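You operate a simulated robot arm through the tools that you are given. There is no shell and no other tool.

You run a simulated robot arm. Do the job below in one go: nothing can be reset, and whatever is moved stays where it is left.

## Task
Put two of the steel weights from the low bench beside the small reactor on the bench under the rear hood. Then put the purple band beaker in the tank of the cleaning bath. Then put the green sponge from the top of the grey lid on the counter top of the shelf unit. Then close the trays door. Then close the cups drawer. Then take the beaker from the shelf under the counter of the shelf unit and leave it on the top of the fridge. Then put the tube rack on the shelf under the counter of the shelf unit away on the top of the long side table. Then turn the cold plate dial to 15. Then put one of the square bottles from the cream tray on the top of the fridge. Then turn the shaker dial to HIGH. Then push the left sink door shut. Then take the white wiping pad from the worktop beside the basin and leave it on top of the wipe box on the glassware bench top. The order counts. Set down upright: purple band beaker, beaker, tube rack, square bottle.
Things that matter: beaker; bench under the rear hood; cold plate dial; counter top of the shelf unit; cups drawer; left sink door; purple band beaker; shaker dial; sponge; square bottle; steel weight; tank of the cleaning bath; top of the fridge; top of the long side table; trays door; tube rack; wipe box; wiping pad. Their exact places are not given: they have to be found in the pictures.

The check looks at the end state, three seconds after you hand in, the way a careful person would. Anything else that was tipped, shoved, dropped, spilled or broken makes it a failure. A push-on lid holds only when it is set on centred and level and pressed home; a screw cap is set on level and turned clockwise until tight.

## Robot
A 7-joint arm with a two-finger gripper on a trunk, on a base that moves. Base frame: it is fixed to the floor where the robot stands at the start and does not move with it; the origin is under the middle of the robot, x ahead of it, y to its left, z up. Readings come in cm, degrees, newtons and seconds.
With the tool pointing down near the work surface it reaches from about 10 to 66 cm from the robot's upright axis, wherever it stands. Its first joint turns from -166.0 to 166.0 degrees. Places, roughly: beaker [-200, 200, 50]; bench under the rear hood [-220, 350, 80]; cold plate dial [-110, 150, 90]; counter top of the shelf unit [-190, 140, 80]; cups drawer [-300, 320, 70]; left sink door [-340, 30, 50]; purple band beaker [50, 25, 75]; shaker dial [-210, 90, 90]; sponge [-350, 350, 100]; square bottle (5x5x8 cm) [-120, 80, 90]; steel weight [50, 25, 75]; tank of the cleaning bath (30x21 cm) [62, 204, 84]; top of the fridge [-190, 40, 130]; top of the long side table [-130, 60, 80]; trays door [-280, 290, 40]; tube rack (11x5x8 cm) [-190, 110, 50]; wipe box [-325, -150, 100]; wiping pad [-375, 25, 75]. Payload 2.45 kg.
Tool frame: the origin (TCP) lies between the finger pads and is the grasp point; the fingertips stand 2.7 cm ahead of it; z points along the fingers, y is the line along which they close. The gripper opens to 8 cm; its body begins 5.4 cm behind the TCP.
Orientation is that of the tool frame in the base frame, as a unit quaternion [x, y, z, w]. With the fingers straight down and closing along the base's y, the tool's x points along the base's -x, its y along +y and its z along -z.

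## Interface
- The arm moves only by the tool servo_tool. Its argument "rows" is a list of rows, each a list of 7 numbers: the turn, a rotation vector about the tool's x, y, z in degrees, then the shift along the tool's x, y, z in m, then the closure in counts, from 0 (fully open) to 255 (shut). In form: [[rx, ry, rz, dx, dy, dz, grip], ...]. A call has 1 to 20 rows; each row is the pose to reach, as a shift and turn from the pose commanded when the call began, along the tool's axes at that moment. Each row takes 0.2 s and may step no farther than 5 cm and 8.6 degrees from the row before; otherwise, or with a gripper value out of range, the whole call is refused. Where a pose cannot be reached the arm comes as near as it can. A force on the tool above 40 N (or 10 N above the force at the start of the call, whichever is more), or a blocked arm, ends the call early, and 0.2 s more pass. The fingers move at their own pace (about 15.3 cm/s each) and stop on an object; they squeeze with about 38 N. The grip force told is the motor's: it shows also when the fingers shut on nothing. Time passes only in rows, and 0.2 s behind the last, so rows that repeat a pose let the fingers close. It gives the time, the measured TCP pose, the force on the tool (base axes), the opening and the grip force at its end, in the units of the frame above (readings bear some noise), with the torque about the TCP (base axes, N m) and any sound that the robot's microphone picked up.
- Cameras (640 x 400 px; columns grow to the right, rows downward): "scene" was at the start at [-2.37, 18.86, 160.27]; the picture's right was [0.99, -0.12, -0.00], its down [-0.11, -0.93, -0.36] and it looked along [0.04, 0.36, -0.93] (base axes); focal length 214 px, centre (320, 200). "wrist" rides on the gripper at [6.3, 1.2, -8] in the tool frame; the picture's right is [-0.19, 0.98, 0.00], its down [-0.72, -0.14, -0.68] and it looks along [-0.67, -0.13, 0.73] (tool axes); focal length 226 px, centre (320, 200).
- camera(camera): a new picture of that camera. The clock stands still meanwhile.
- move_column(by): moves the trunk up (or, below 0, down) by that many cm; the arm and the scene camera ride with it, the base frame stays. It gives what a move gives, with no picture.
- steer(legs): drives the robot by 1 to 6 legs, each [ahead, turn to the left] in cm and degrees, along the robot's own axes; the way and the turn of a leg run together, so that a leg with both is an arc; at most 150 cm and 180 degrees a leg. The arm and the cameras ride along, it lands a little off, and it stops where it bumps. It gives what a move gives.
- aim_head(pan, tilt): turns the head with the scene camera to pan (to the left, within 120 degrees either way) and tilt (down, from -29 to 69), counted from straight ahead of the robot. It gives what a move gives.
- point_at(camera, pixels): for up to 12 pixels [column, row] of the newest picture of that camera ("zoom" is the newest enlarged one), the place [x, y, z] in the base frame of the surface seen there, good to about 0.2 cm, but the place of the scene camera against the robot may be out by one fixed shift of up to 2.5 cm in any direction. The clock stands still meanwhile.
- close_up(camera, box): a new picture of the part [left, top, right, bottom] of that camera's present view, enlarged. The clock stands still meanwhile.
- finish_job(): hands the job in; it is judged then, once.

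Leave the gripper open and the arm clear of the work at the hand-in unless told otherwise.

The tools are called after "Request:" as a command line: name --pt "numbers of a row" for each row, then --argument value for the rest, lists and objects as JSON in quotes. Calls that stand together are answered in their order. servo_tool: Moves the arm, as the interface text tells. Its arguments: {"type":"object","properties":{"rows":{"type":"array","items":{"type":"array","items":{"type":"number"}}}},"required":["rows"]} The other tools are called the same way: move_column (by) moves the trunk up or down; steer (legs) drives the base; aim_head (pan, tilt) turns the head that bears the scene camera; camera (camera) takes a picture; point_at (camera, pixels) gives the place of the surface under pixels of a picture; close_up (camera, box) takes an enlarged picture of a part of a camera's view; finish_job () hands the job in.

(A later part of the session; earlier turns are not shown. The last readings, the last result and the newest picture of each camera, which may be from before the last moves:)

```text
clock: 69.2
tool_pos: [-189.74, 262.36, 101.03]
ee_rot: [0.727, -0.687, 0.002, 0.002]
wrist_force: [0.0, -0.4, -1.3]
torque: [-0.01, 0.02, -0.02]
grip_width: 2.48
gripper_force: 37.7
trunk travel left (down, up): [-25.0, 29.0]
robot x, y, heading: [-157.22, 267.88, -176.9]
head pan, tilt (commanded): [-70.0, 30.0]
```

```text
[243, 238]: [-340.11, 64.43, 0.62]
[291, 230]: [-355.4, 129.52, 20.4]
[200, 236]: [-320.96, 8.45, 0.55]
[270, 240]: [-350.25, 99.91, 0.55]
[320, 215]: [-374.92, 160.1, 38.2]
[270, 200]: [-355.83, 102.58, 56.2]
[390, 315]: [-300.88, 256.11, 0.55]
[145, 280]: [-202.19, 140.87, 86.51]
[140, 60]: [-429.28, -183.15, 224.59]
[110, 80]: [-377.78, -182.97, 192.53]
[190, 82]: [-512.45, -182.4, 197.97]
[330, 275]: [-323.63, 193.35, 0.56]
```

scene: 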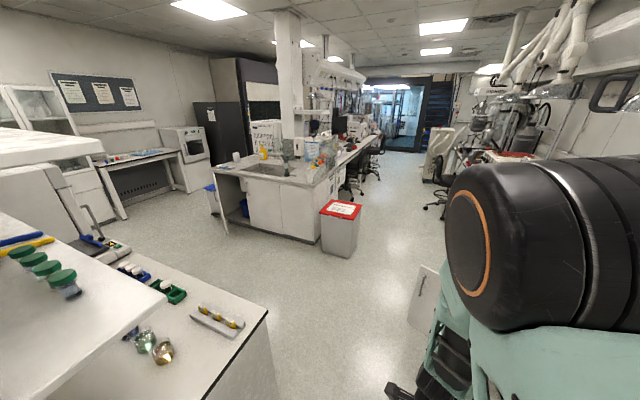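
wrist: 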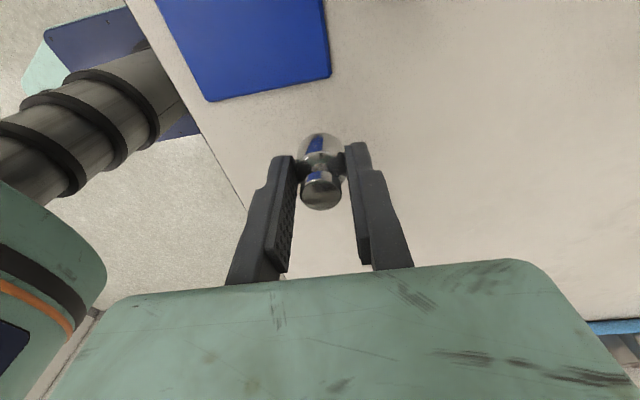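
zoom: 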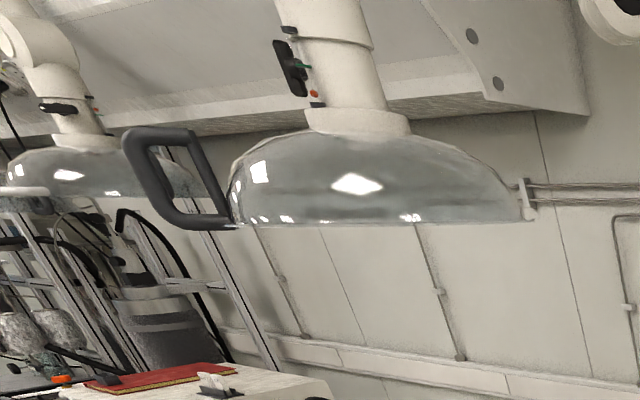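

Those points belonged to the older picture. I take a fresh picture and measure again.

Request:
camera --camera "scene"

Request:
point_at --camera "scene" --pixels '[[243, 238], [291, 230], [200, 236], [270, 240], [320, 215], [270, 200], [390, 315], [145, 280], [140, 60], [95, 80], [190, 82], [330, 275]]'

```text
taken
```

scene: 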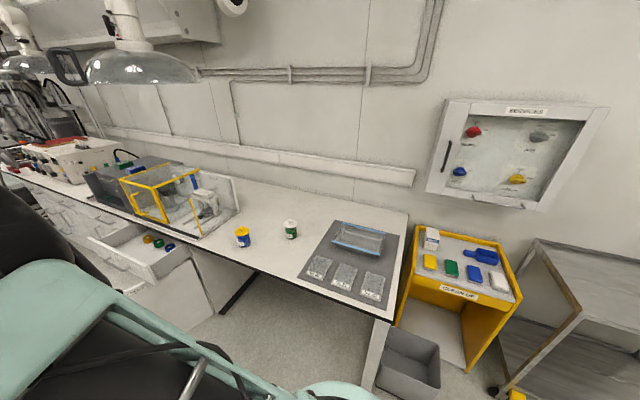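

```text
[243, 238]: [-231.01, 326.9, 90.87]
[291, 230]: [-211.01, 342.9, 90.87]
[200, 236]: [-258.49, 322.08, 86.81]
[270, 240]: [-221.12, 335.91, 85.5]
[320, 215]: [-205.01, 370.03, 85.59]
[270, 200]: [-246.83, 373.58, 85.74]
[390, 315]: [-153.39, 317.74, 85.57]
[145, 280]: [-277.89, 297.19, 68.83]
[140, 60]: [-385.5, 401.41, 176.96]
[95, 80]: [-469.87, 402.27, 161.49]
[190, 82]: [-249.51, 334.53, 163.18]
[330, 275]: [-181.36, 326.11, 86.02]
```

The bench top is at z≈85, front edge about y≈317. Free spot near (-215, 331) between the jars. I drive to stand in front of it, facing it.

Request:
steer --legs '[[55, 0], [0, -92]]'

Request:
aim_head --pan 0 --tilt 45

Request:
camera --camera "scene"

Request:
camera --camera "wrist"

```text
clock: 76.3
tool_pos: [-214.77, 298.02, 101.01]
ee_rot: [-0.008, 1.0, 0.0, -0.002]
wrist_force: [0.3, -0.6, -0.7]
torque: [0.0, 0.0, -0.03]
grip_width: 2.51
gripper_force: 38.0
trunk travel left (down, up): [-25.0, 29.0]
robot x, y, heading: [-210.14, 265.34, 91.0]
head pan, tilt (commanded): [-70.0, 30.0]
```

```text
clock: 77.7
tool_pos: [-214.73, 297.97, 101.08]
ee_rot: [-0.007, 1.0, 0.0, -0.003]
wrist_force: [0.8, 0.0, -0.7]
torque: [-0.01, -0.01, -0.01]
grip_width: 2.48
gripper_force: 38.1
trunk travel left (down, up): [-25.0, 29.0]
robot x, y, heading: [-210.67, 265.18, 90.8]
head pan, tilt (commanded): [0.0, 45.0]
```

```text
taken
```

scene: 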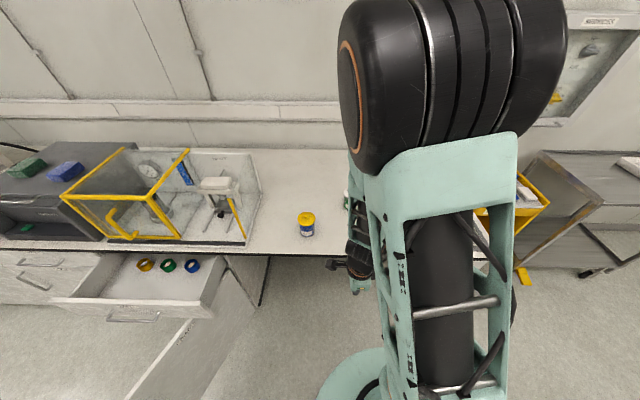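

```text
taken
```

wrist: 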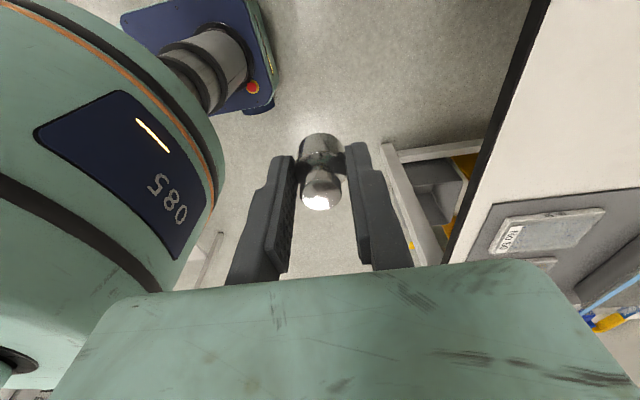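

I move up 13 cm toward the bench, then bring the weight over the free spot.

Request:
steer --legs '[[13, 0]]'

Request:
camera --camera "wrist"

```text
clock: 79.0
tool_pos: [-214.96, 311.01, 100.99]
ee_rot: [-0.007, 1.0, -0.001, -0.003]
wrist_force: [0.3, 0.8, -1.0]
torque: [-0.01, 0.0, 0.01]
grip_width: 2.5
gripper_force: 38.1
trunk travel left (down, up): [-25.0, 29.0]
robot x, y, heading: [-210.64, 278.32, 90.6]
head pan, tilt (commanded): [0.0, 45.0]
```

```text
taken
```

wrist: 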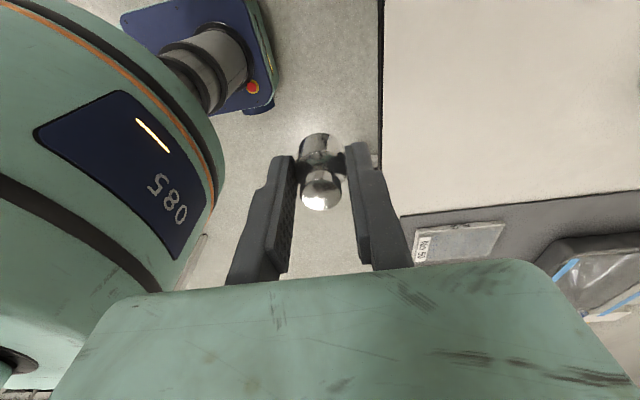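

Request:
point_at --camera "wrist" --pixels '[[450, 150], [390, 100], [384, 190], [500, 180], [420, 250], [560, 290]]'

```text
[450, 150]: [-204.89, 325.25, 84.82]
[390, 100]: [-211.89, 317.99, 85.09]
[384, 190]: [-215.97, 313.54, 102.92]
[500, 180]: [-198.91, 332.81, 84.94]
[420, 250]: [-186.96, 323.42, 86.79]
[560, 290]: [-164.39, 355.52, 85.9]
```

Bench top z≈84.95, edge y≈317.5. I carry the weight to (-216, 330) and lower it till its base is just above the bench.

Request:
servo_tool --pt "0 0 0 0.0 0.02 0 255" --pt "0 0 0 0.0 0.05 0 255" --pt "0 0 0 0.005 0.08 0 255" --pt "0 0 0 0.01 0.11 0 255" --pt "0 0 0 0.01 0.14 0 255" --pt "0 0 0 0.01 0.17 0 255" --pt "0 0 0 0.01 0.19 0.01 255" --pt "0 0 0 0.01 0.19 0.03 255" --pt "0 0 0 0.01 0.19 0.05 255" --pt "0 0 0 0.01 0.19 0.07 255" --pt "0 0 0 0.01 0.19 0.09 255" --pt "0 0 0 0.01 0.19 0.105 255" --pt "0 0 0 0.01 0.19 0.115 255" --pt "0 0 0 0.01 0.19 0.122 255" --pt "0 0 0 0.01 0.19 0.127 255"

Request:
camera --camera "wrist"

```text
clock: 82.2
tool_pos: [-216.3, 329.93, 88.25]
ee_rot: [-0.007, 1.0, 0.0, -0.001]
wrist_force: [-0.6, 0.2, -1.1]
torque: [0.02, 0.0, -0.02]
grip_width: 2.5
gripper_force: 38.1
trunk travel left (down, up): [-25.0, 29.0]
robot x, y, heading: [-210.59, 278.15, 90.8]
head pan, tilt (commanded): [0.0, 45.0]
```

```text
taken
```

wrist: 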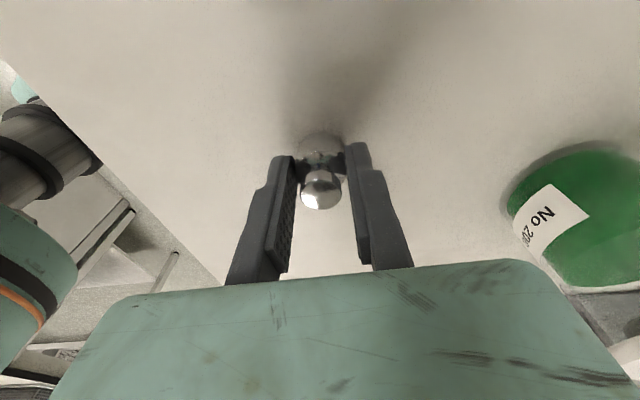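

Almost touching. I lower a last 2 mm, open to about 5 cm, and rise straight up.

Request:
servo_tool --pt "0 0 0 0 0 0.002 255" --pt "0 0 0 0 0 0.002 140" --pt "0 0 0 0 0 0.002 95" --pt "0 0 0 0 0 0.002 95" --pt "0 0 0 0 0 -0.02 95" --pt "0 0 0 0 0 -0.05 95" --pt "0 0 0 0 0 -0.09 95" --pt "0 0 0 0 0 -0.13 95"

Request:
camera --camera "wrist"

```text
clock: 84.0
tool_pos: [-216.3, 329.85, 101.55]
ee_rot: [-0.007, 1.0, 0.0, -0.003]
wrist_force: [0.1, -0.3, -0.3]
torque: [0.02, -0.04, -0.03]
grip_width: 5.01
gripper_force: 0.0
trunk travel left (down, up): [-25.0, 29.0]
robot x, y, heading: [-210.94, 277.69, 90.9]
head pan, tilt (commanded): [0.0, 45.0]
```

```text
taken
```

wrist: 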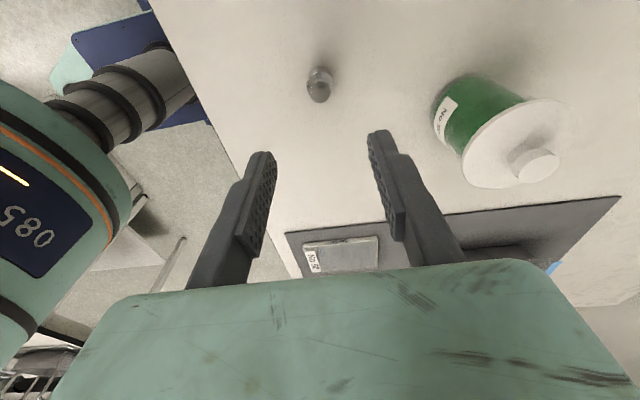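

The first weight stands. I read free room for the second one, then drive back.

Request:
point_at --camera "wrist" --pixels '[[320, 85], [286, 232], [480, 150], [530, 165], [440, 130], [340, 180]]'

Request:
servo_tool --pt "0 0 0 0.0 -0.04 0 95" --pt "0 0 0 0.0 -0.08 0 95" --pt "0 0 0 0 -0.12 0 95" --pt "0 0 0 0 -0.16 0 95" --pt "0 0 0 0 -0.18 0 95"

Request:
aim_head --pan -60 --tilt 35

Request:
camera --camera "scene"

```text
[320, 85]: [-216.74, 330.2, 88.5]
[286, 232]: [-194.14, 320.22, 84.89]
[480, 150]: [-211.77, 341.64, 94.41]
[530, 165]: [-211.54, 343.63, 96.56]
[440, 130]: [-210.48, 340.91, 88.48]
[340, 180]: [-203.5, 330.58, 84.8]
```

```text
clock: 85.2
tool_pos: [-216.01, 311.97, 101.46]
ee_rot: [-0.008, 1.0, 0.0, -0.002]
wrist_force: [-0.6, 0.3, 0.4]
torque: [-0.02, -0.04, 0.01]
grip_width: 5.04
gripper_force: 0.1
trunk travel left (down, up): [-25.0, 29.0]
robot x, y, heading: [-211.02, 278.2, 91.1]
head pan, tilt (commanded): [0.0, 45.0]
```

```text
clock: 86.5
tool_pos: [-216.06, 311.98, 101.41]
ee_rot: [-0.007, 1.0, 0.0, -0.002]
wrist_force: [-0.1, -0.8, 0.5]
torque: [0.03, -0.01, 0.02]
grip_width: 5.03
gripper_force: 0.1
trunk travel left (down, up): [-25.0, 29.0]
robot x, y, heading: [-210.88, 278.18, 90.9]
head pan, tilt (commanded): [-60.0, 35.0]
```

```text
taken
```

scene: 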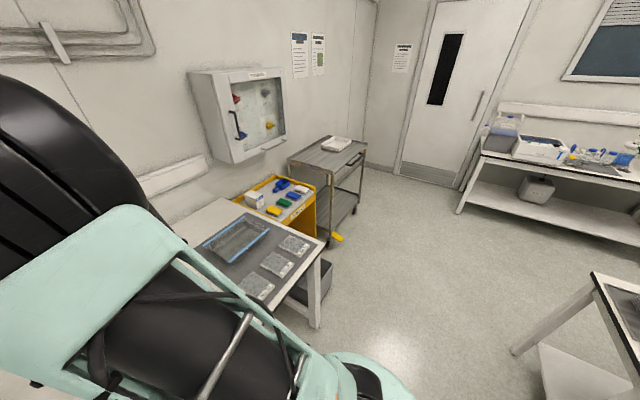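

Path back is clear. I drive back: reverse, turn right, go along the passage, then down the corridor to the first bench.

Request:
steer --legs '[[-8, 0], [0, -91], [150, 0], [21, 0], [0, -90]]'

Request:
aim_head --pan 0 --tilt 35

Request:
camera --camera "scene"

```text
clock: 103.7
tool_pos: [-35.74, 233.85, 101.39]
ee_rot: [1.0, -0.003, 0.002, 0.0]
wrist_force: [-1.1, -0.5, 1.1]
torque: [-0.01, 0.01, 0.05]
grip_width: 4.99
gripper_force: 0.0
trunk travel left (down, up): [-25.0, 29.0]
robot x, y, heading: [-40.49, 267.72, -90.1]
head pan, tilt (commanded): [-60.0, 35.0]
```

```text
clock: 105.0
tool_pos: [-35.62, 233.84, 101.41]
ee_rot: [1.0, -0.004, 0.003, -0.001]
wrist_force: [0.2, -0.2, -0.9]
torque: [0.01, 0.01, 0.01]
grip_width: 5.03
gripper_force: 0.0
trunk travel left (down, up): [-25.0, 29.0]
robot x, y, heading: [-40.53, 268.02, -90.6]
head pan, tilt (commanded): [0.0, 35.0]
```

```text
taken
```

scene: 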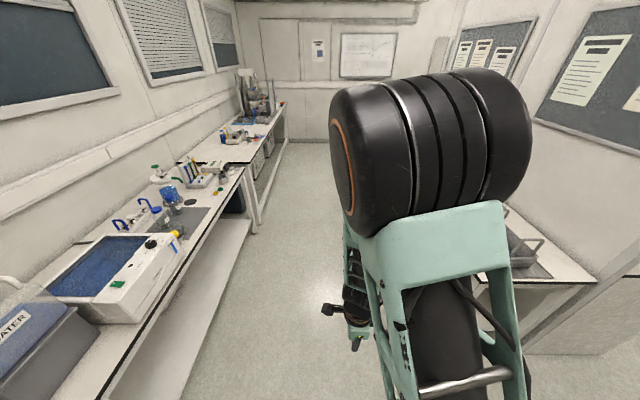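

Now 246 cm down the corridor, turn left to face the bench, and approach.

Request:
steer --legs '[[140, 0], [106, 0], [0, 90], [38, 0]]'

Request:
camera --camera "wrist"

```text
clock: 122.9
tool_pos: [32.89, 28.2, 101.24]
ee_rot: [0.702, 0.712, 0.002, -0.001]
wrist_force: [-0.7, -0.5, -0.3]
torque: [0.02, 0.01, 0.0]
grip_width: 5.01
gripper_force: 0.0
trunk travel left (down, up): [-25.0, 29.0]
robot x, y, heading: [-0.76, 22.96, 0.6]
head pan, tilt (commanded): [0.0, 35.0]
```

```text
taken
```

wrist: 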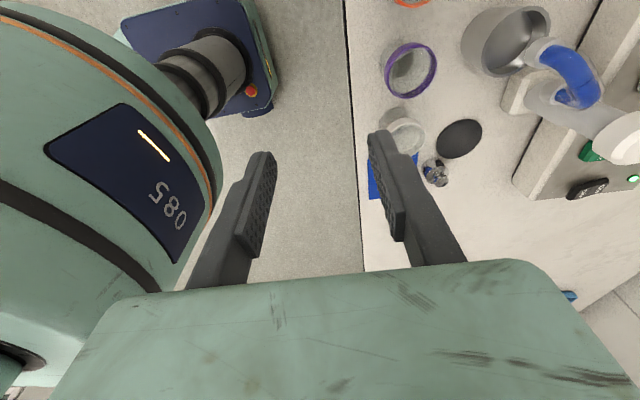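

I move over weight A near (49, 36.4), staying above the beakers.

Request:
servo_tool --pt "0 0 0 0.02 0.03 0 95" --pt "0 0 0 0.04 0.06 0 95" --pt "0 0 0 0.06 0.1 0 95" --pt "0 0 0 0.075 0.13 0.01 95" --pt "0 0 0 0.082 0.16 0.03 95" --pt "0 0 0 0.082 0.162 0.06 95"

Request:
camera --camera "wrist"

```text
clock: 124.3
tool_pos: [49.09, 36.64, 95.42]
ee_rot: [0.702, 0.712, 0.002, -0.003]
wrist_force: [0.9, -0.2, -0.7]
torque: [-0.02, 0.02, 0.01]
grip_width: 5.01
gripper_force: 0.0
trunk travel left (down, up): [-25.0, 29.0]
robot x, y, heading: [-0.89, 22.96, 0.7]
head pan, tilt (commanded): [0.0, 35.0]
```

```text
taken
```

wrist: 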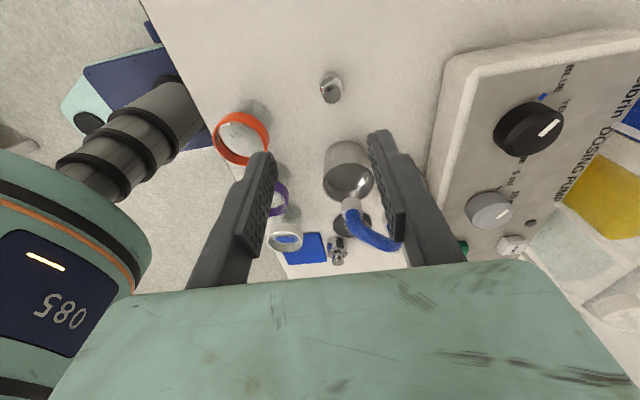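

Request:
close_up --camera "wrist" --box '[280, 50, 400, 125]'

Request:
point_at --camera "wrist" --pixels '[[333, 96], [331, 92], [330, 76], [321, 88], [342, 88], [350, 150], [240, 155], [350, 175]]'

```text
5.33 times, centred on (340, 88) of wrist
```

zoom: 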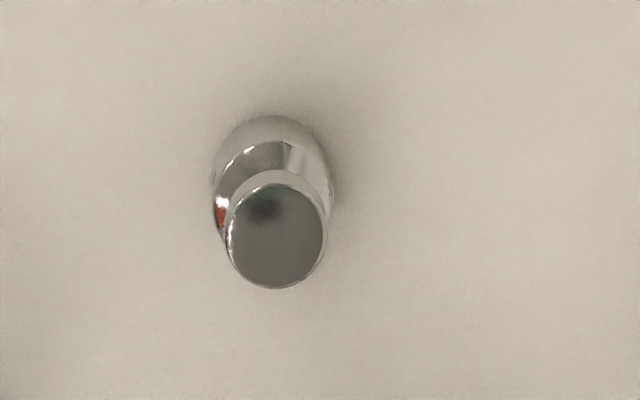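

```text
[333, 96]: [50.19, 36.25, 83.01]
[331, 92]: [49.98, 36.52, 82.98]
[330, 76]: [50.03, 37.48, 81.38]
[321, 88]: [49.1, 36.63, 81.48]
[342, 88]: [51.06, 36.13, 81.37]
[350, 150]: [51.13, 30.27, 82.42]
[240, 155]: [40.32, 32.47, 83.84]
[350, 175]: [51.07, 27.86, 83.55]
```

Weight A (50 g-size) is centred at (50.1, 36.4). I go down on it and grip, then lift slowly.

Request:
servo_tool --pt "0 0 0 -0.001 0.006 0.03 95" --pt "0 0 0 -0.002 0.01 0.06 95" --pt "0 0 0 -0.002 0.01 0.09 95" --pt "0 0 0 -0.002 0.01 0.11 95" --pt "0 0 0 -0.002 0.01 0.12 95" --pt "0 0 0 -0.002 0.01 0.125 95" --pt "0 0 0 -0.002 0.01 0.125 255" --pt "0 0 0 -0.002 0.01 0.125 255" --pt "0 0 0 -0.002 0.01 0.125 255" --pt "0 0 0 -0.002 0.01 0.125 255"

Request:
close_up --camera "wrist" --box '[220, 100, 420, 225]'

```text
clock: 126.5
tool_pos: [50.09, 36.5, 82.87]
ee_rot: [0.702, 0.712, 0.002, -0.001]
wrist_force: [-0.1, -0.3, -0.2]
torque: [-0.03, 0.02, -0.01]
grip_width: 1.97
gripper_force: 38.2
trunk travel left (down, up): [-25.0, 29.0]
robot x, y, heading: [-1.12, 22.6, 0.8]
head pan, tilt (commanded): [0.0, 35.0]
```

```text
3.20 times, centred on (320, 162) of wrist
```

zoom: 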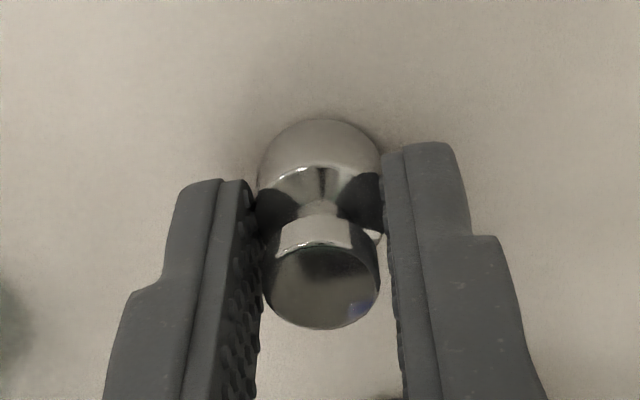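

Gripped at 2.0 cm. Lifting slowly.

Request:
servo_tool --pt "0 0 0 0 0 -0.003 255" --pt "0 0 0 0 0 -0.006 255" --pt "0 0 0 0 0 -0.01 255" --pt "0 0 0 0 0 -0.016 255" --pt "0 0 0 0 0 -0.025 255" --pt "0 0 0 0 0 -0.04 255" --pt "0 0 0 0 0 -0.06 255" --pt "0 0 0 0 0 -0.08 255" --pt "0 0 0 0 0 -0.1 255" --pt "0 0 0 0 0 -0.12 255" --pt "0 0 0 0 0 -0.14 255" --pt "0 0 0 0 0 -0.16 255" --pt "0 0 0 -0.01 -0.01 -0.18 255"

Request:
camera --camera "wrist"

```text
clock: 129.3
tool_pos: [48.98, 35.53, 101.06]
ee_rot: [0.702, 0.712, 0.001, -0.001]
wrist_force: [0.1, -0.8, 0.7]
torque: [0.01, 0.02, 0.05]
grip_width: 1.96
gripper_force: 38.0
trunk travel left (down, up): [-25.0, 29.0]
robot x, y, heading: [-1.06, 22.77, 0.6]
head pan, tilt (commanded): [0.0, 35.0]
```

```text
taken
```

wrist: 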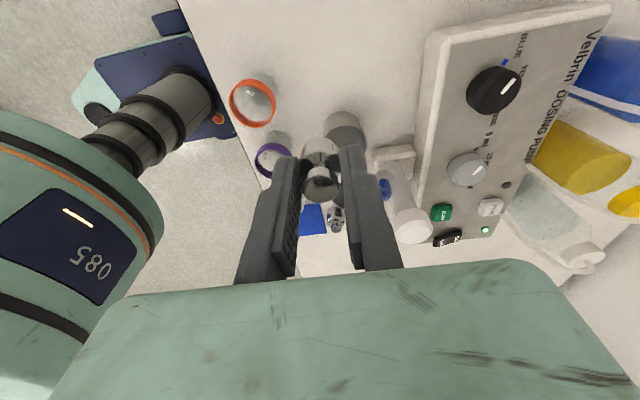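

Held. I retract toward the robot, then drive back to the rear bench the same way.

Request:
servo_tool --pt "0 0 0 -0.005 -0.02 0 255" --pt "0 0 0 -0.015 -0.045 0 255" --pt "0 0 0 -0.03 -0.07 0 255" --pt "0 0 0 -0.045 -0.095 0 255" --pt "0 0 0 -0.06 -0.12 0 255" --pt "0 0 0 -0.07 -0.145 0 255" --pt "0 0 0 -0.07 -0.158 0 255"

Request:
steer --legs '[[-38, 0], [0, 90], [130, 0], [119, 0], [0, 90]]'

```text
clock: 130.9
tool_pos: [33.19, 28.14, 101.0]
ee_rot: [0.702, 0.712, 0.002, -0.002]
wrist_force: [-0.4, -0.7, -0.9]
torque: [0.03, 0.0, -0.03]
grip_width: 1.96
gripper_force: 38.2
trunk travel left (down, up): [-25.0, 29.0]
robot x, y, heading: [-0.67, 23.02, 0.9]
head pan, tilt (commanded): [0.0, 35.0]
```

```text
clock: 153.1
tool_pos: [-80.91, 270.32, 100.89]
ee_rot: [-0.702, 0.712, -0.001, -0.002]
wrist_force: [-0.2, 0.9, -0.5]
torque: [0.02, -0.04, 0.03]
grip_width: 1.98
gripper_force: 38.0
trunk travel left (down, up): [-25.0, 29.0]
robot x, y, heading: [-46.79, 274.91, 179.4]
head pan, tilt (commanded): [0.0, 35.0]
```

Now forward 157 cm and turn right to face the rear bench.

Request:
steer --legs '[[100, 0], [57, 0], [0, -89.5]]'

Request:
camera --camera "wrist"

```text
clock: 165.1
tool_pos: [-210.4, 309.46, 100.83]
ee_rot: [-0.004, 1.0, 0.0, -0.002]
wrist_force: [-0.5, 0.2, -0.9]
torque: [0.03, -0.01, -0.02]
grip_width: 2.01
gripper_force: 37.9
trunk travel left (down, up): [-25.0, 29.0]
robot x, y, heading: [-205.36, 275.36, 90.4]
head pan, tilt (commanded): [0.0, 35.0]
```

```text
taken
```

wrist: 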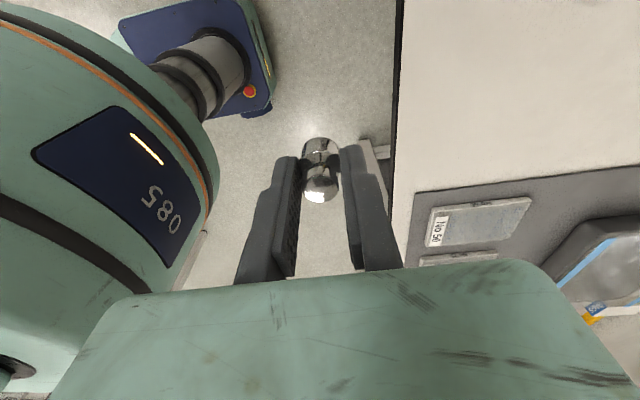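

I carry the second weight to about (-204.5, 326), right of the first, and lower it.

Request:
servo_tool --pt "0 0 0 -0.01 0.02 0 255" --pt "0 0 0 -0.02 0.045 0 255" --pt "0 0 0 -0.03 0.07 0 255" --pt "0 0 0 -0.04 0.1 0 255" --pt "0 0 0 -0.05 0.13 0 255" --pt "0 0 0 -0.059 0.155 0 255" --pt "0 0 0 -0.059 0.165 0.02 255" --pt "0 0 0 -0.059 0.165 0.04 255" --pt "0 0 0 -0.059 0.165 0.065 255" --pt "0 0 0 -0.059 0.165 0.09 255" --pt "0 0 0 -0.059 0.165 0.105 255" --pt "0 0 0 -0.059 0.165 0.115 255" --pt "0 0 0 -0.059 0.165 0.122 255" --pt "0 0 0 -0.059 0.165 0.127 255"

Request:
camera --camera "wrist"

```text
clock: 168.1
tool_pos: [-204.81, 326.15, 88.18]
ee_rot: [-0.005, 1.0, 0.0, -0.003]
wrist_force: [-0.2, -0.6, -0.3]
torque: [-0.04, 0.0, 0.01]
grip_width: 1.95
gripper_force: 37.9
trunk travel left (down, up): [-25.0, 29.0]
robot x, y, heading: [-205.31, 275.33, 90.7]
head pan, tilt (commanded): [0.0, 35.0]
```

```text
taken
```

wrist: 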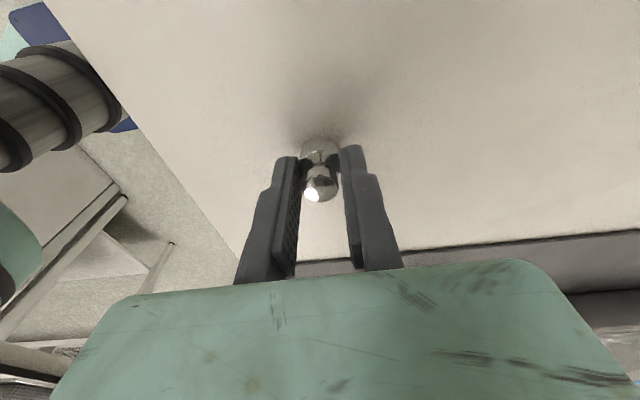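

I lower the last 2.5 mm, release, and rise.

Request:
servo_tool --pt "0 0 0 0 0 0.0015 255" --pt "0 0 0 0 0 0.0028 255" --pt "0 0 0 0 0 0.0028 160" --pt "0 0 0 0 0 0.0028 95" --pt "0 0 0 0 0 0.0028 95" --pt "0 0 0 0 0 -0.02 95" --pt "0 0 0 0 0 -0.05 95" --pt "0 0 0 0 0 -0.09 95" --pt "0 0 0 0 0 -0.13 95"

Request:
camera --camera "wrist"

Request:
aim_head --pan 25 --tilt 50

Request:
camera --camera "scene"

```text
clock: 170.1
tool_pos: [-204.78, 325.9, 101.0]
ee_rot: [-0.005, 1.0, -0.001, -0.002]
wrist_force: [-0.2, -1.1, -0.2]
torque: [0.05, 0.03, -0.01]
grip_width: 5.04
gripper_force: 0.1
trunk travel left (down, up): [-25.0, 29.0]
robot x, y, heading: [-205.22, 275.42, 90.3]
head pan, tilt (commanded): [0.0, 35.0]
```

```text
taken
```

wrist: 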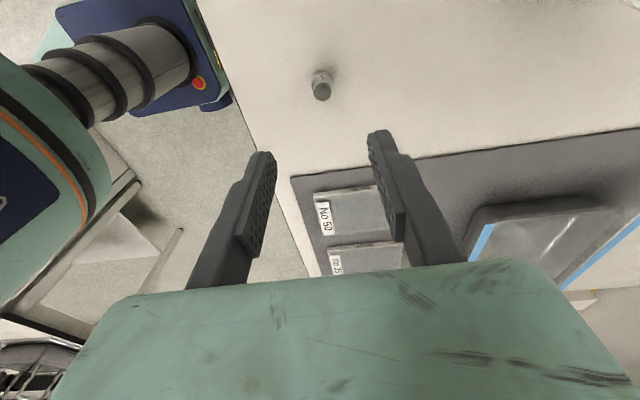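

```text
clock: 171.0
tool_pos: [-204.75, 326.01, 100.97]
ee_rot: [-0.005, 1.0, 0.0, -0.003]
wrist_force: [-0.4, -0.6, -0.4]
torque: [-0.02, 0.02, 0.04]
grip_width: 5.05
gripper_force: 0.1
trunk travel left (down, up): [-25.0, 29.0]
robot x, y, heading: [-205.1, 275.61, 90.4]
head pan, tilt (commanded): [25.0, 50.0]
```

```text
taken
```

scene: 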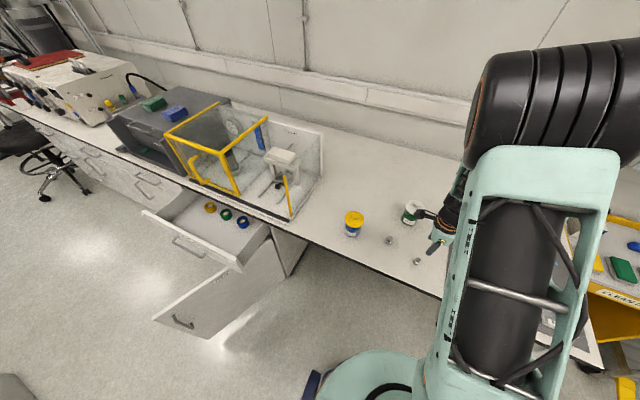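

Both weights stand on the bench. While here I zoom at the grey lid with the sponges, the drawer and the door, for the later steps.

Request:
close_up --camera "scene" --box '[90, 80, 330, 230]'

Request:
point_at --camera "zoom" --pixels '[[165, 60], [220, 85], [160, 45], [185, 62], [60, 130], [395, 365], [190, 350], [480, 395], [320, 200], [365, 395], [245, 390], [130, 345]]'

Request:
close_up --camera "scene" --box '[110, 180, 350, 340]'

Request:
point_at --camera "zoom" --pixels '[[85, 90], [190, 170], [225, 155], [340, 235], [440, 115], [115, 375], [200, 380], [320, 230], [425, 140], [475, 170], [240, 75], [305, 110]]'

```text
2.67 times, centred on (210, 155) of scene
```

zoom: 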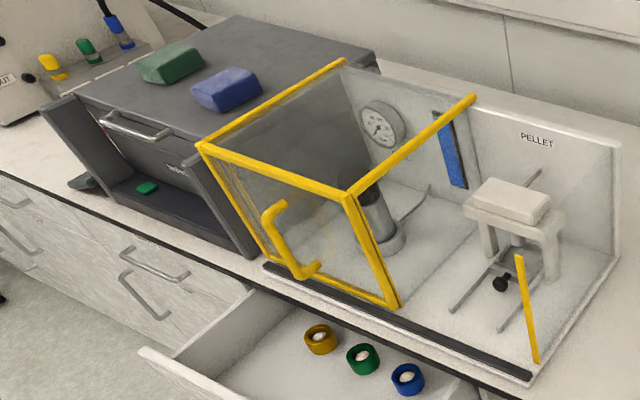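

```text
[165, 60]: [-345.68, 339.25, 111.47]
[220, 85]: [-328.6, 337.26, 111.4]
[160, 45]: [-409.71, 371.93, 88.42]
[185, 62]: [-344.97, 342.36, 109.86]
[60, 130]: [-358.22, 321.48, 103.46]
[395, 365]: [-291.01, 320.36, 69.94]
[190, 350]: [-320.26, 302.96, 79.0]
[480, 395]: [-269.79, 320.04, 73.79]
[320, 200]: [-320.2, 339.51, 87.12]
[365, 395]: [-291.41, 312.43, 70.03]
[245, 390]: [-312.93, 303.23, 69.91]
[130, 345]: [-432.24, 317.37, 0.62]
```

```text
2.50 times, centred on (230, 260) of scene
```

zoom: 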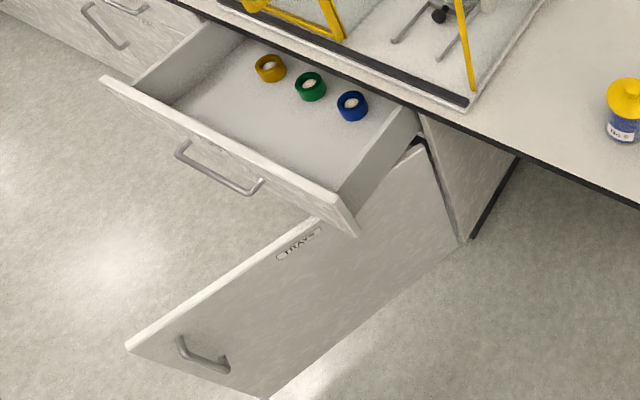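

```text
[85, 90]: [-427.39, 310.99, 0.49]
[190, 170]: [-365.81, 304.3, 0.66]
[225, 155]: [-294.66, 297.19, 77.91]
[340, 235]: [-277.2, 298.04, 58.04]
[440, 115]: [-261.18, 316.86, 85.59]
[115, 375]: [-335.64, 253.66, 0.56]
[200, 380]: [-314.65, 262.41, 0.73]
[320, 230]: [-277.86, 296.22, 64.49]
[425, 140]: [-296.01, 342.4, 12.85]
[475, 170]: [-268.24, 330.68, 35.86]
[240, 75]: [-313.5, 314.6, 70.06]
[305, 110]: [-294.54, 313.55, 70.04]
```

Now back for the purple band beaker. I retract the arm and drive the known route to the first bench.

Request:
servo_tool --pt "0 0 0 0.0 -0.04 0 95" --pt "0 0 0 0.0 -0.08 0 95" --pt "0 0 0 0.02 -0.12 0 95" --pt "0 0 0 0.04 -0.15 0 95" --pt "0 0 0 0.05 -0.165 0 95"

Request:
steer --legs '[[-6, 0], [0, -90.5], [140, 0], [22, 0], [0, -90], [140, 0]]'

```text
clock: 172.2
tool_pos: [-209.46, 309.3, 101.25]
ee_rot: [-0.006, 1.0, 0.0, -0.001]
wrist_force: [-0.8, -0.1, -0.9]
torque: [-0.01, 0.01, 0.03]
grip_width: 5.04
gripper_force: 0.0
trunk travel left (down, up): [-25.0, 29.0]
robot x, y, heading: [-205.04, 274.88, 90.2]
head pan, tilt (commanded): [25.0, 50.0]
```

```text
clock: 195.5
tool_pos: [-34.89, 98.55, 101.27]
ee_rot: [1.0, 0.015, 0.002, 0.0]
wrist_force: [1.1, 0.0, -0.6]
torque: [0.0, 0.04, 0.01]
grip_width: 5.03
gripper_force: 0.1
trunk travel left (down, up): [-25.0, 29.0]
robot x, y, heading: [-39.87, 132.55, -88.3]
head pan, tilt (commanded): [25.0, 50.0]
```

Request:
steer --legs '[[108, 0], [0, 88.5], [34, 0]]'

Request:
camera --camera "wrist"

Request:
camera --camera "scene"

```text
clock: 206.8
tool_pos: [29.47, 24.58, 101.2]
ee_rot: [0.719, 0.695, 0.002, -0.001]
wrist_force: [0.6, 1.2, -0.4]
torque: [-0.04, 0.01, 0.0]
grip_width: 5.0
gripper_force: 0.0
trunk travel left (down, up): [-25.0, 29.0]
robot x, y, heading: [-4.85, 22.1, -1.9]
head pan, tilt (commanded): [25.0, 50.0]
```

```text
taken
```

wrist: 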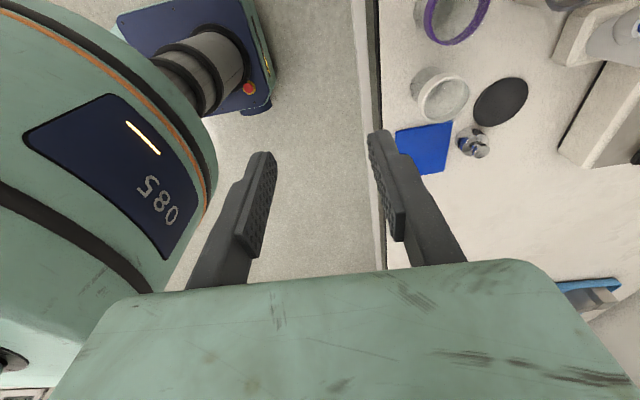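

```text
taken
```

scene: 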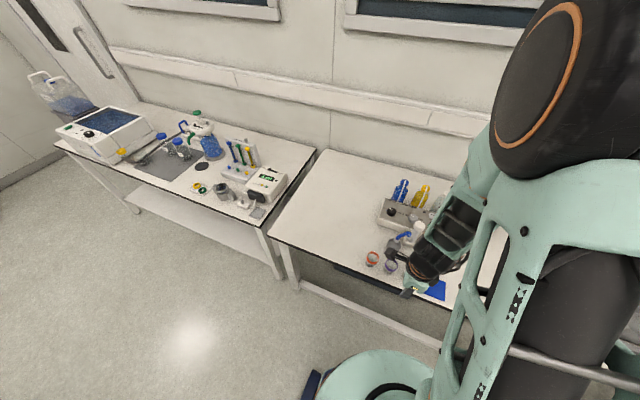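

I move over the purple beaker near (41, 27.5) with the gripper open, fingers closing along x, and look.

Request:
servo_tool --pt "0 0 0 0.01 0.04 0 0" --pt "0 0 0 0.02 0.08 0 0" --pt "0 0 0 0.033 0.114 0 0" --pt "0 0 0 0.033 0.114 0.03 0"

Request:
camera --camera "wrist"

```text
clock: 207.8
tool_pos: [40.93, 27.61, 97.99]
ee_rot: [0.719, 0.695, 0.002, -0.001]
wrist_force: [0.3, 0.4, -0.4]
torque: [0.01, -0.05, -0.03]
grip_width: 8.01
gripper_force: 0.1
trunk travel left (down, up): [-25.0, 29.0]
robot x, y, heading: [-5.09, 21.83, -2.3]
head pan, tilt (commanded): [25.0, 50.0]
```

```text
taken
```

wrist: 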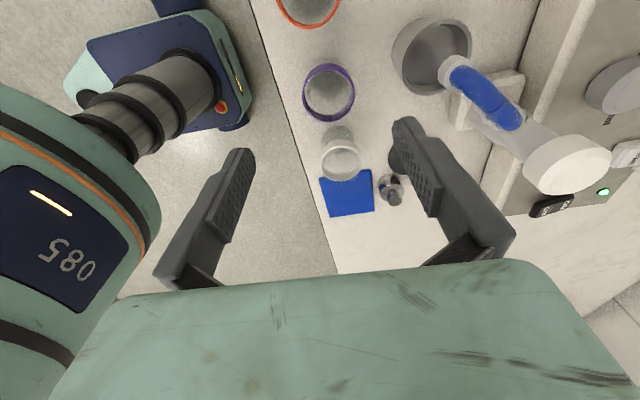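

Request:
close_up --camera "wrist" --box '[250, 0, 490, 150]'

Request:
point_at --camera "zoom" --pixels '[[140, 240], [280, 250], [210, 180], [210, 320], [212, 175], [145, 270], [380, 120], [590, 110], [240, 360], [205, 60], [310, 200], [485, 50]]'

```text
2.67 times, centred on (370, 75) of wrist
```

zoom: 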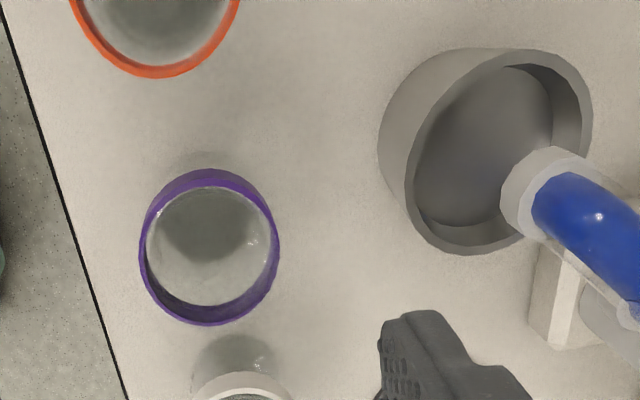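

```text
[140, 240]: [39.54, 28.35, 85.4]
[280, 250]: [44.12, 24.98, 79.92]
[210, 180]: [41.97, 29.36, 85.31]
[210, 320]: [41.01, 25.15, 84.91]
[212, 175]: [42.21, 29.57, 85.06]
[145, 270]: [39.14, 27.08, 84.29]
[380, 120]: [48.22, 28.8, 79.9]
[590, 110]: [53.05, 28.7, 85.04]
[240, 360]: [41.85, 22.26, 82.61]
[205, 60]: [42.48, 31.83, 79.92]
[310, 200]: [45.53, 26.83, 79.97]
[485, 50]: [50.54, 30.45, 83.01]
```

The purple beaker is about 4.5 cm wide, 5.4 cm tall, centred at (41.5, 27.25). I lower over it with ~6.5 cm opening.

Request:
servo_tool --pt "0 0 0 -0.0034 0.0058 0.03 48" --pt "0 0 0 -0.0034 0.0058 0.06 48" --pt "0 0 0 -0.0034 0.0058 0.085 48" --pt "0 0 0 -0.0034 0.0058 0.1 48"

Request:
camera --camera "wrist"

```text
clock: 208.8
tool_pos: [41.51, 27.38, 88.14]
ee_rot: [0.719, 0.695, 0.002, -0.001]
wrist_force: [0.6, -0.5, 0.2]
torque: [0.0, -0.01, -0.01]
grip_width: 6.5
gripper_force: 0.1
trunk travel left (down, up): [-25.0, 29.0]
robot x, y, heading: [-4.73, 21.73, -1.8]
head pan, tilt (commanded): [25.0, 50.0]
```

```text
taken
```

wrist: 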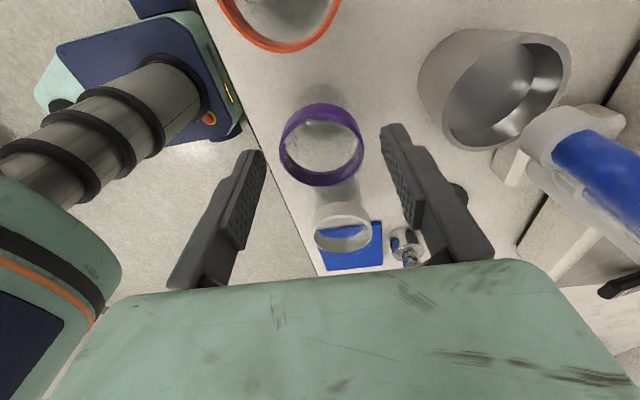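

Request:
point_at --camera "wrist" --pixels '[[540, 130], [560, 115], [535, 150], [600, 135], [450, 100], [560, 50], [520, 170], [590, 180]]'

```text
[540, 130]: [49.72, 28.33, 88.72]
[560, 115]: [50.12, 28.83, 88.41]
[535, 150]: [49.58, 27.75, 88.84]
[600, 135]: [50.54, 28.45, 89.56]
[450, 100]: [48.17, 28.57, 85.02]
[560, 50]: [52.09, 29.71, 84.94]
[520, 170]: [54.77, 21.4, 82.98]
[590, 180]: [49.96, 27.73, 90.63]
```

The pump's spout is at x≈49.6; the palm reaches to about 46.5, so it clears. I go down 4.2 cm and close on the beaker.

Request:
servo_tool --pt "0 0 0 0 0 0.015 48" --pt "0 0 0 0 0 0.03 48" --pt "0 0 0 0 0 0.042 48" --pt "0 0 0 0 0 0.042 120" --pt "0 0 0 0 0 0.042 255" --pt "0 0 0 0 0 0.042 255" --pt "0 0 0 0 0 0.042 255"

Request:
camera --camera "wrist"

```text
clock: 210.4
tool_pos: [41.35, 27.41, 84.02]
ee_rot: [0.719, 0.695, 0.002, -0.001]
wrist_force: [0.5, -0.4, -0.3]
torque: [0.03, 0.02, 0.02]
grip_width: 4.46
gripper_force: 38.1
trunk travel left (down, up): [-25.0, 29.0]
robot x, y, heading: [-5.2, 22.16, -2.0]
head pan, tilt (commanded): [25.0, 50.0]
```

```text
taken
```

wrist: 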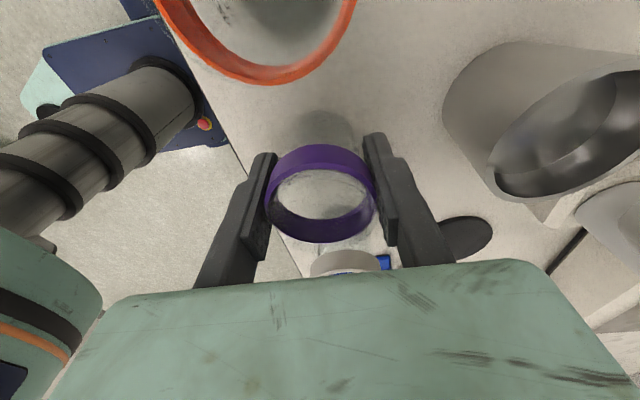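

Gripped at 4.46 cm. I lift slowly and straight up.

Request:
servo_tool --pt "0 0 0 0 0 -0.003 255" --pt "0 0 0 0 0 -0.006 255" --pt "0 0 0 0 0 -0.011 255" --pt "0 0 0 0 0 -0.018 255" --pt "0 0 0 0 0 -0.03 255" --pt "0 0 0 0 0 -0.045 255" --pt "0 0 0 0 0 -0.065 255" --pt "0 0 0 0 0 -0.085 255" --pt "0 0 0 0 0 -0.105 255" --pt "0 0 0 0 0 -0.125 255" --pt "0 0 0 0 0 -0.145 255" --pt "0 0 0 0 0 -0.165 255"

Request:
camera --camera "wrist"

```text
clock: 213.0
tool_pos: [41.43, 27.07, 100.58]
ee_rot: [0.719, 0.695, 0.001, -0.001]
wrist_force: [0.7, 0.1, -0.7]
torque: [-0.01, -0.01, 0.02]
grip_width: 4.48
gripper_force: 38.1
trunk travel left (down, up): [-25.0, 29.0]
robot x, y, heading: [-4.92, 22.03, -1.9]
head pan, tilt (commanded): [25.0, 50.0]
```

```text
taken
```

wrist: 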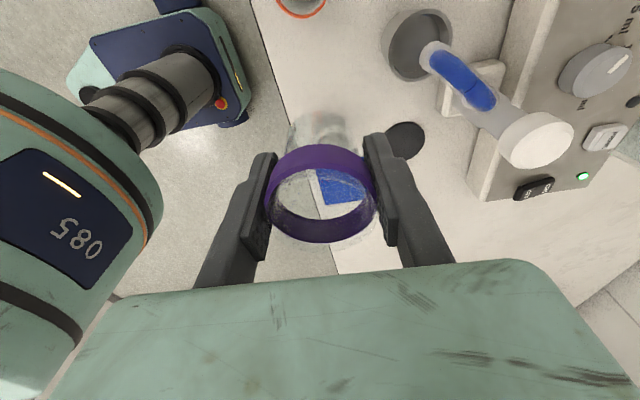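

Held. I retract, back away, and drive to the cleaning bath at about y=204.

Request:
servo_tool --pt "0 0 0 0 -0.02 0 255" --pt "0 0 0 0 -0.045 0 255" --pt "0 0 0 0 -0.07 0 255" --pt "0 0 0 0 -0.095 0 255" --pt "0 0 0 0 -0.11 0 255"

Request:
steer --legs '[[-32, 0], [0, 92], [120, 0], [62, 0]]'

Request:
aim_head --pan -70 --tilt 40

Request:
camera --camera "scene"

```text
clock: 214.2
tool_pos: [30.4, 27.51, 100.68]
ee_rot: [0.719, 0.695, 0.002, -0.002]
wrist_force: [-0.6, -0.1, -0.8]
torque: [-0.01, -0.01, -0.03]
grip_width: 4.49
gripper_force: 37.8
trunk travel left (down, up): [-25.0, 29.0]
robot x, y, heading: [-4.71, 22.09, -2.0]
head pan, tilt (commanded): [25.0, 50.0]
```

```text
clock: 229.1
tool_pos: [-39.13, 240.76, 100.43]
ee_rot: [0.009, 1.0, 0.0, -0.003]
wrist_force: [0.7, 0.1, -0.2]
torque: [0.01, 0.0, 0.03]
grip_width: 4.48
gripper_force: 37.8
trunk travel left (down, up): [-25.0, 29.0]
robot x, y, heading: [-32.76, 205.32, 88.7]
head pan, tilt (commanded): [25.0, 50.0]
```

```text
clock: 230.8
tool_pos: [-39.12, 240.7, 100.58]
ee_rot: [0.009, 1.0, 0.0, -0.003]
wrist_force: [0.0, 0.6, -0.6]
torque: [0.01, 0.02, -0.01]
grip_width: 4.49
gripper_force: 38.3
trunk travel left (down, up): [-25.0, 29.0]
robot x, y, heading: [-33.12, 205.39, 88.6]
head pan, tilt (commanded): [-70.0, 40.0]
```

```text
taken
```

scene: 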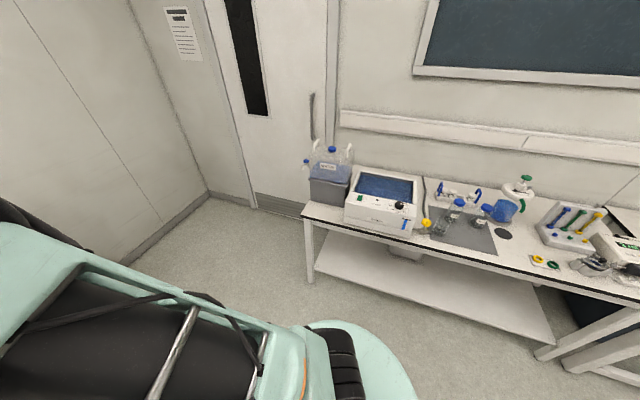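

Request:
close_up --camera "scene" --box '[300, 140, 460, 240]'

Request:
point_at --camera "zoom" --pixels '[[240, 135], [455, 155], [190, 210], [425, 255], [330, 180], [170, 290], [410, 365], [35, 275], [410, 260], [330, 300], [500, 395], [470, 345]]'

```text
4.00 times, centred on (380, 190) of scene
```

zoom: 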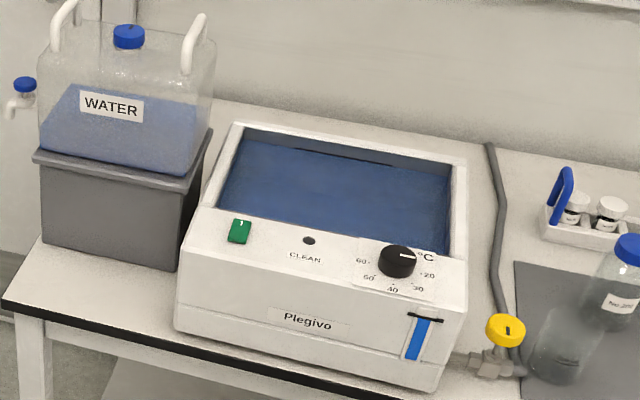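

```text
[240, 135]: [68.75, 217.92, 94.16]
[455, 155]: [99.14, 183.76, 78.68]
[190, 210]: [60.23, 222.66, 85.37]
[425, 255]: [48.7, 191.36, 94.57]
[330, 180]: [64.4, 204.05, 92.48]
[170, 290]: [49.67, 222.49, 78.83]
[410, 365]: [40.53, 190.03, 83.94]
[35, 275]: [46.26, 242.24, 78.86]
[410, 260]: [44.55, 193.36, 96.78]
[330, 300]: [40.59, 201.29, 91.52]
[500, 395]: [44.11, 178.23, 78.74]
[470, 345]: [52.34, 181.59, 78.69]
```

The bath's tank spans about x 51–72, y 189–219, rim z≈94, water at ≈92. I turn to face it and approach to x≈1.

Request:
steer --legs '[[0, -88.6], [33, 0]]'

Request:
aim_head --pan 25 --tilt 50

Request:
camera --camera "scene"

Request:
camera --camera "wrist"

```text
clock: 236.8
tool_pos: [34.83, 213.52, 100.57]
ee_rot: [0.699, 0.715, 0.002, -0.003]
wrist_force: [0.3, 0.2, -0.5]
torque: [-0.01, 0.02, 0.02]
grip_width: 4.5
gripper_force: 37.9
trunk travel left (down, up): [-25.0, 29.0]
robot x, y, heading: [-0.1, 205.98, 1.1]
head pan, tilt (commanded): [-70.0, 40.0]
```

```text
clock: 238.5
tool_pos: [34.86, 213.39, 100.7]
ee_rot: [0.7, 0.715, 0.003, -0.002]
wrist_force: [0.0, 0.3, -0.9]
torque: [0.01, -0.02, 0.02]
grip_width: 4.49
gripper_force: 38.0
trunk travel left (down, up): [-25.0, 29.0]
robot x, y, heading: [0.01, 206.16, 0.9]
head pan, tilt (commanded): [25.0, 50.0]
```

```text
taken
```

scene: 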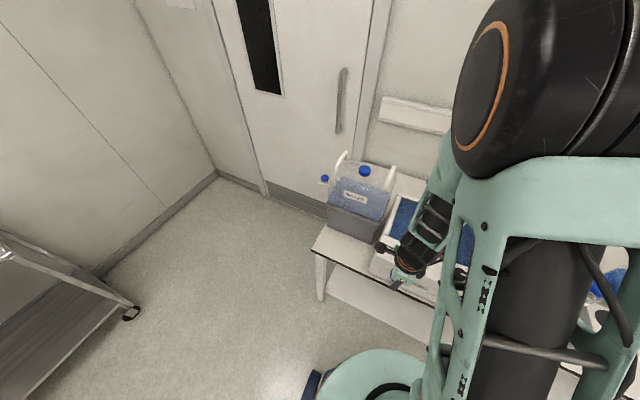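

```text
taken
```

wrist: 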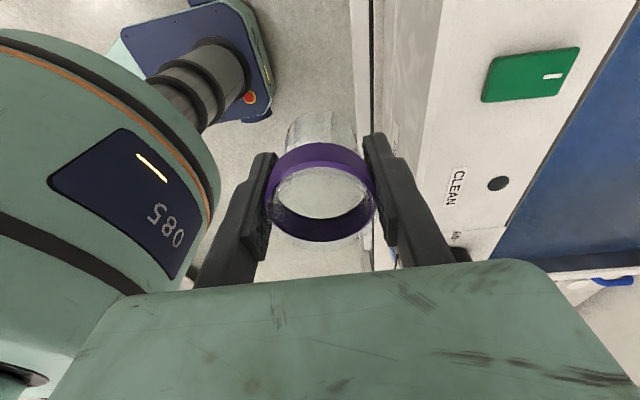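

I measure the bath's panel and tank edge from the wrist view.

Request:
point_at --camera "wrist" --pixels '[[430, 100], [530, 75], [580, 120], [600, 150], [500, 185], [500, 255], [620, 262], [392, 130], [455, 255]]'

```text
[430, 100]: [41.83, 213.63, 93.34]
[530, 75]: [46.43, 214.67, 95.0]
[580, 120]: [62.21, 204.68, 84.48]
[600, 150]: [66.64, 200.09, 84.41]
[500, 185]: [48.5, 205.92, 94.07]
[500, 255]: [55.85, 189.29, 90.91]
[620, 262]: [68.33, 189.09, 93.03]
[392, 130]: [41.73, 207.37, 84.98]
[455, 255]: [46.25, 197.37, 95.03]
```

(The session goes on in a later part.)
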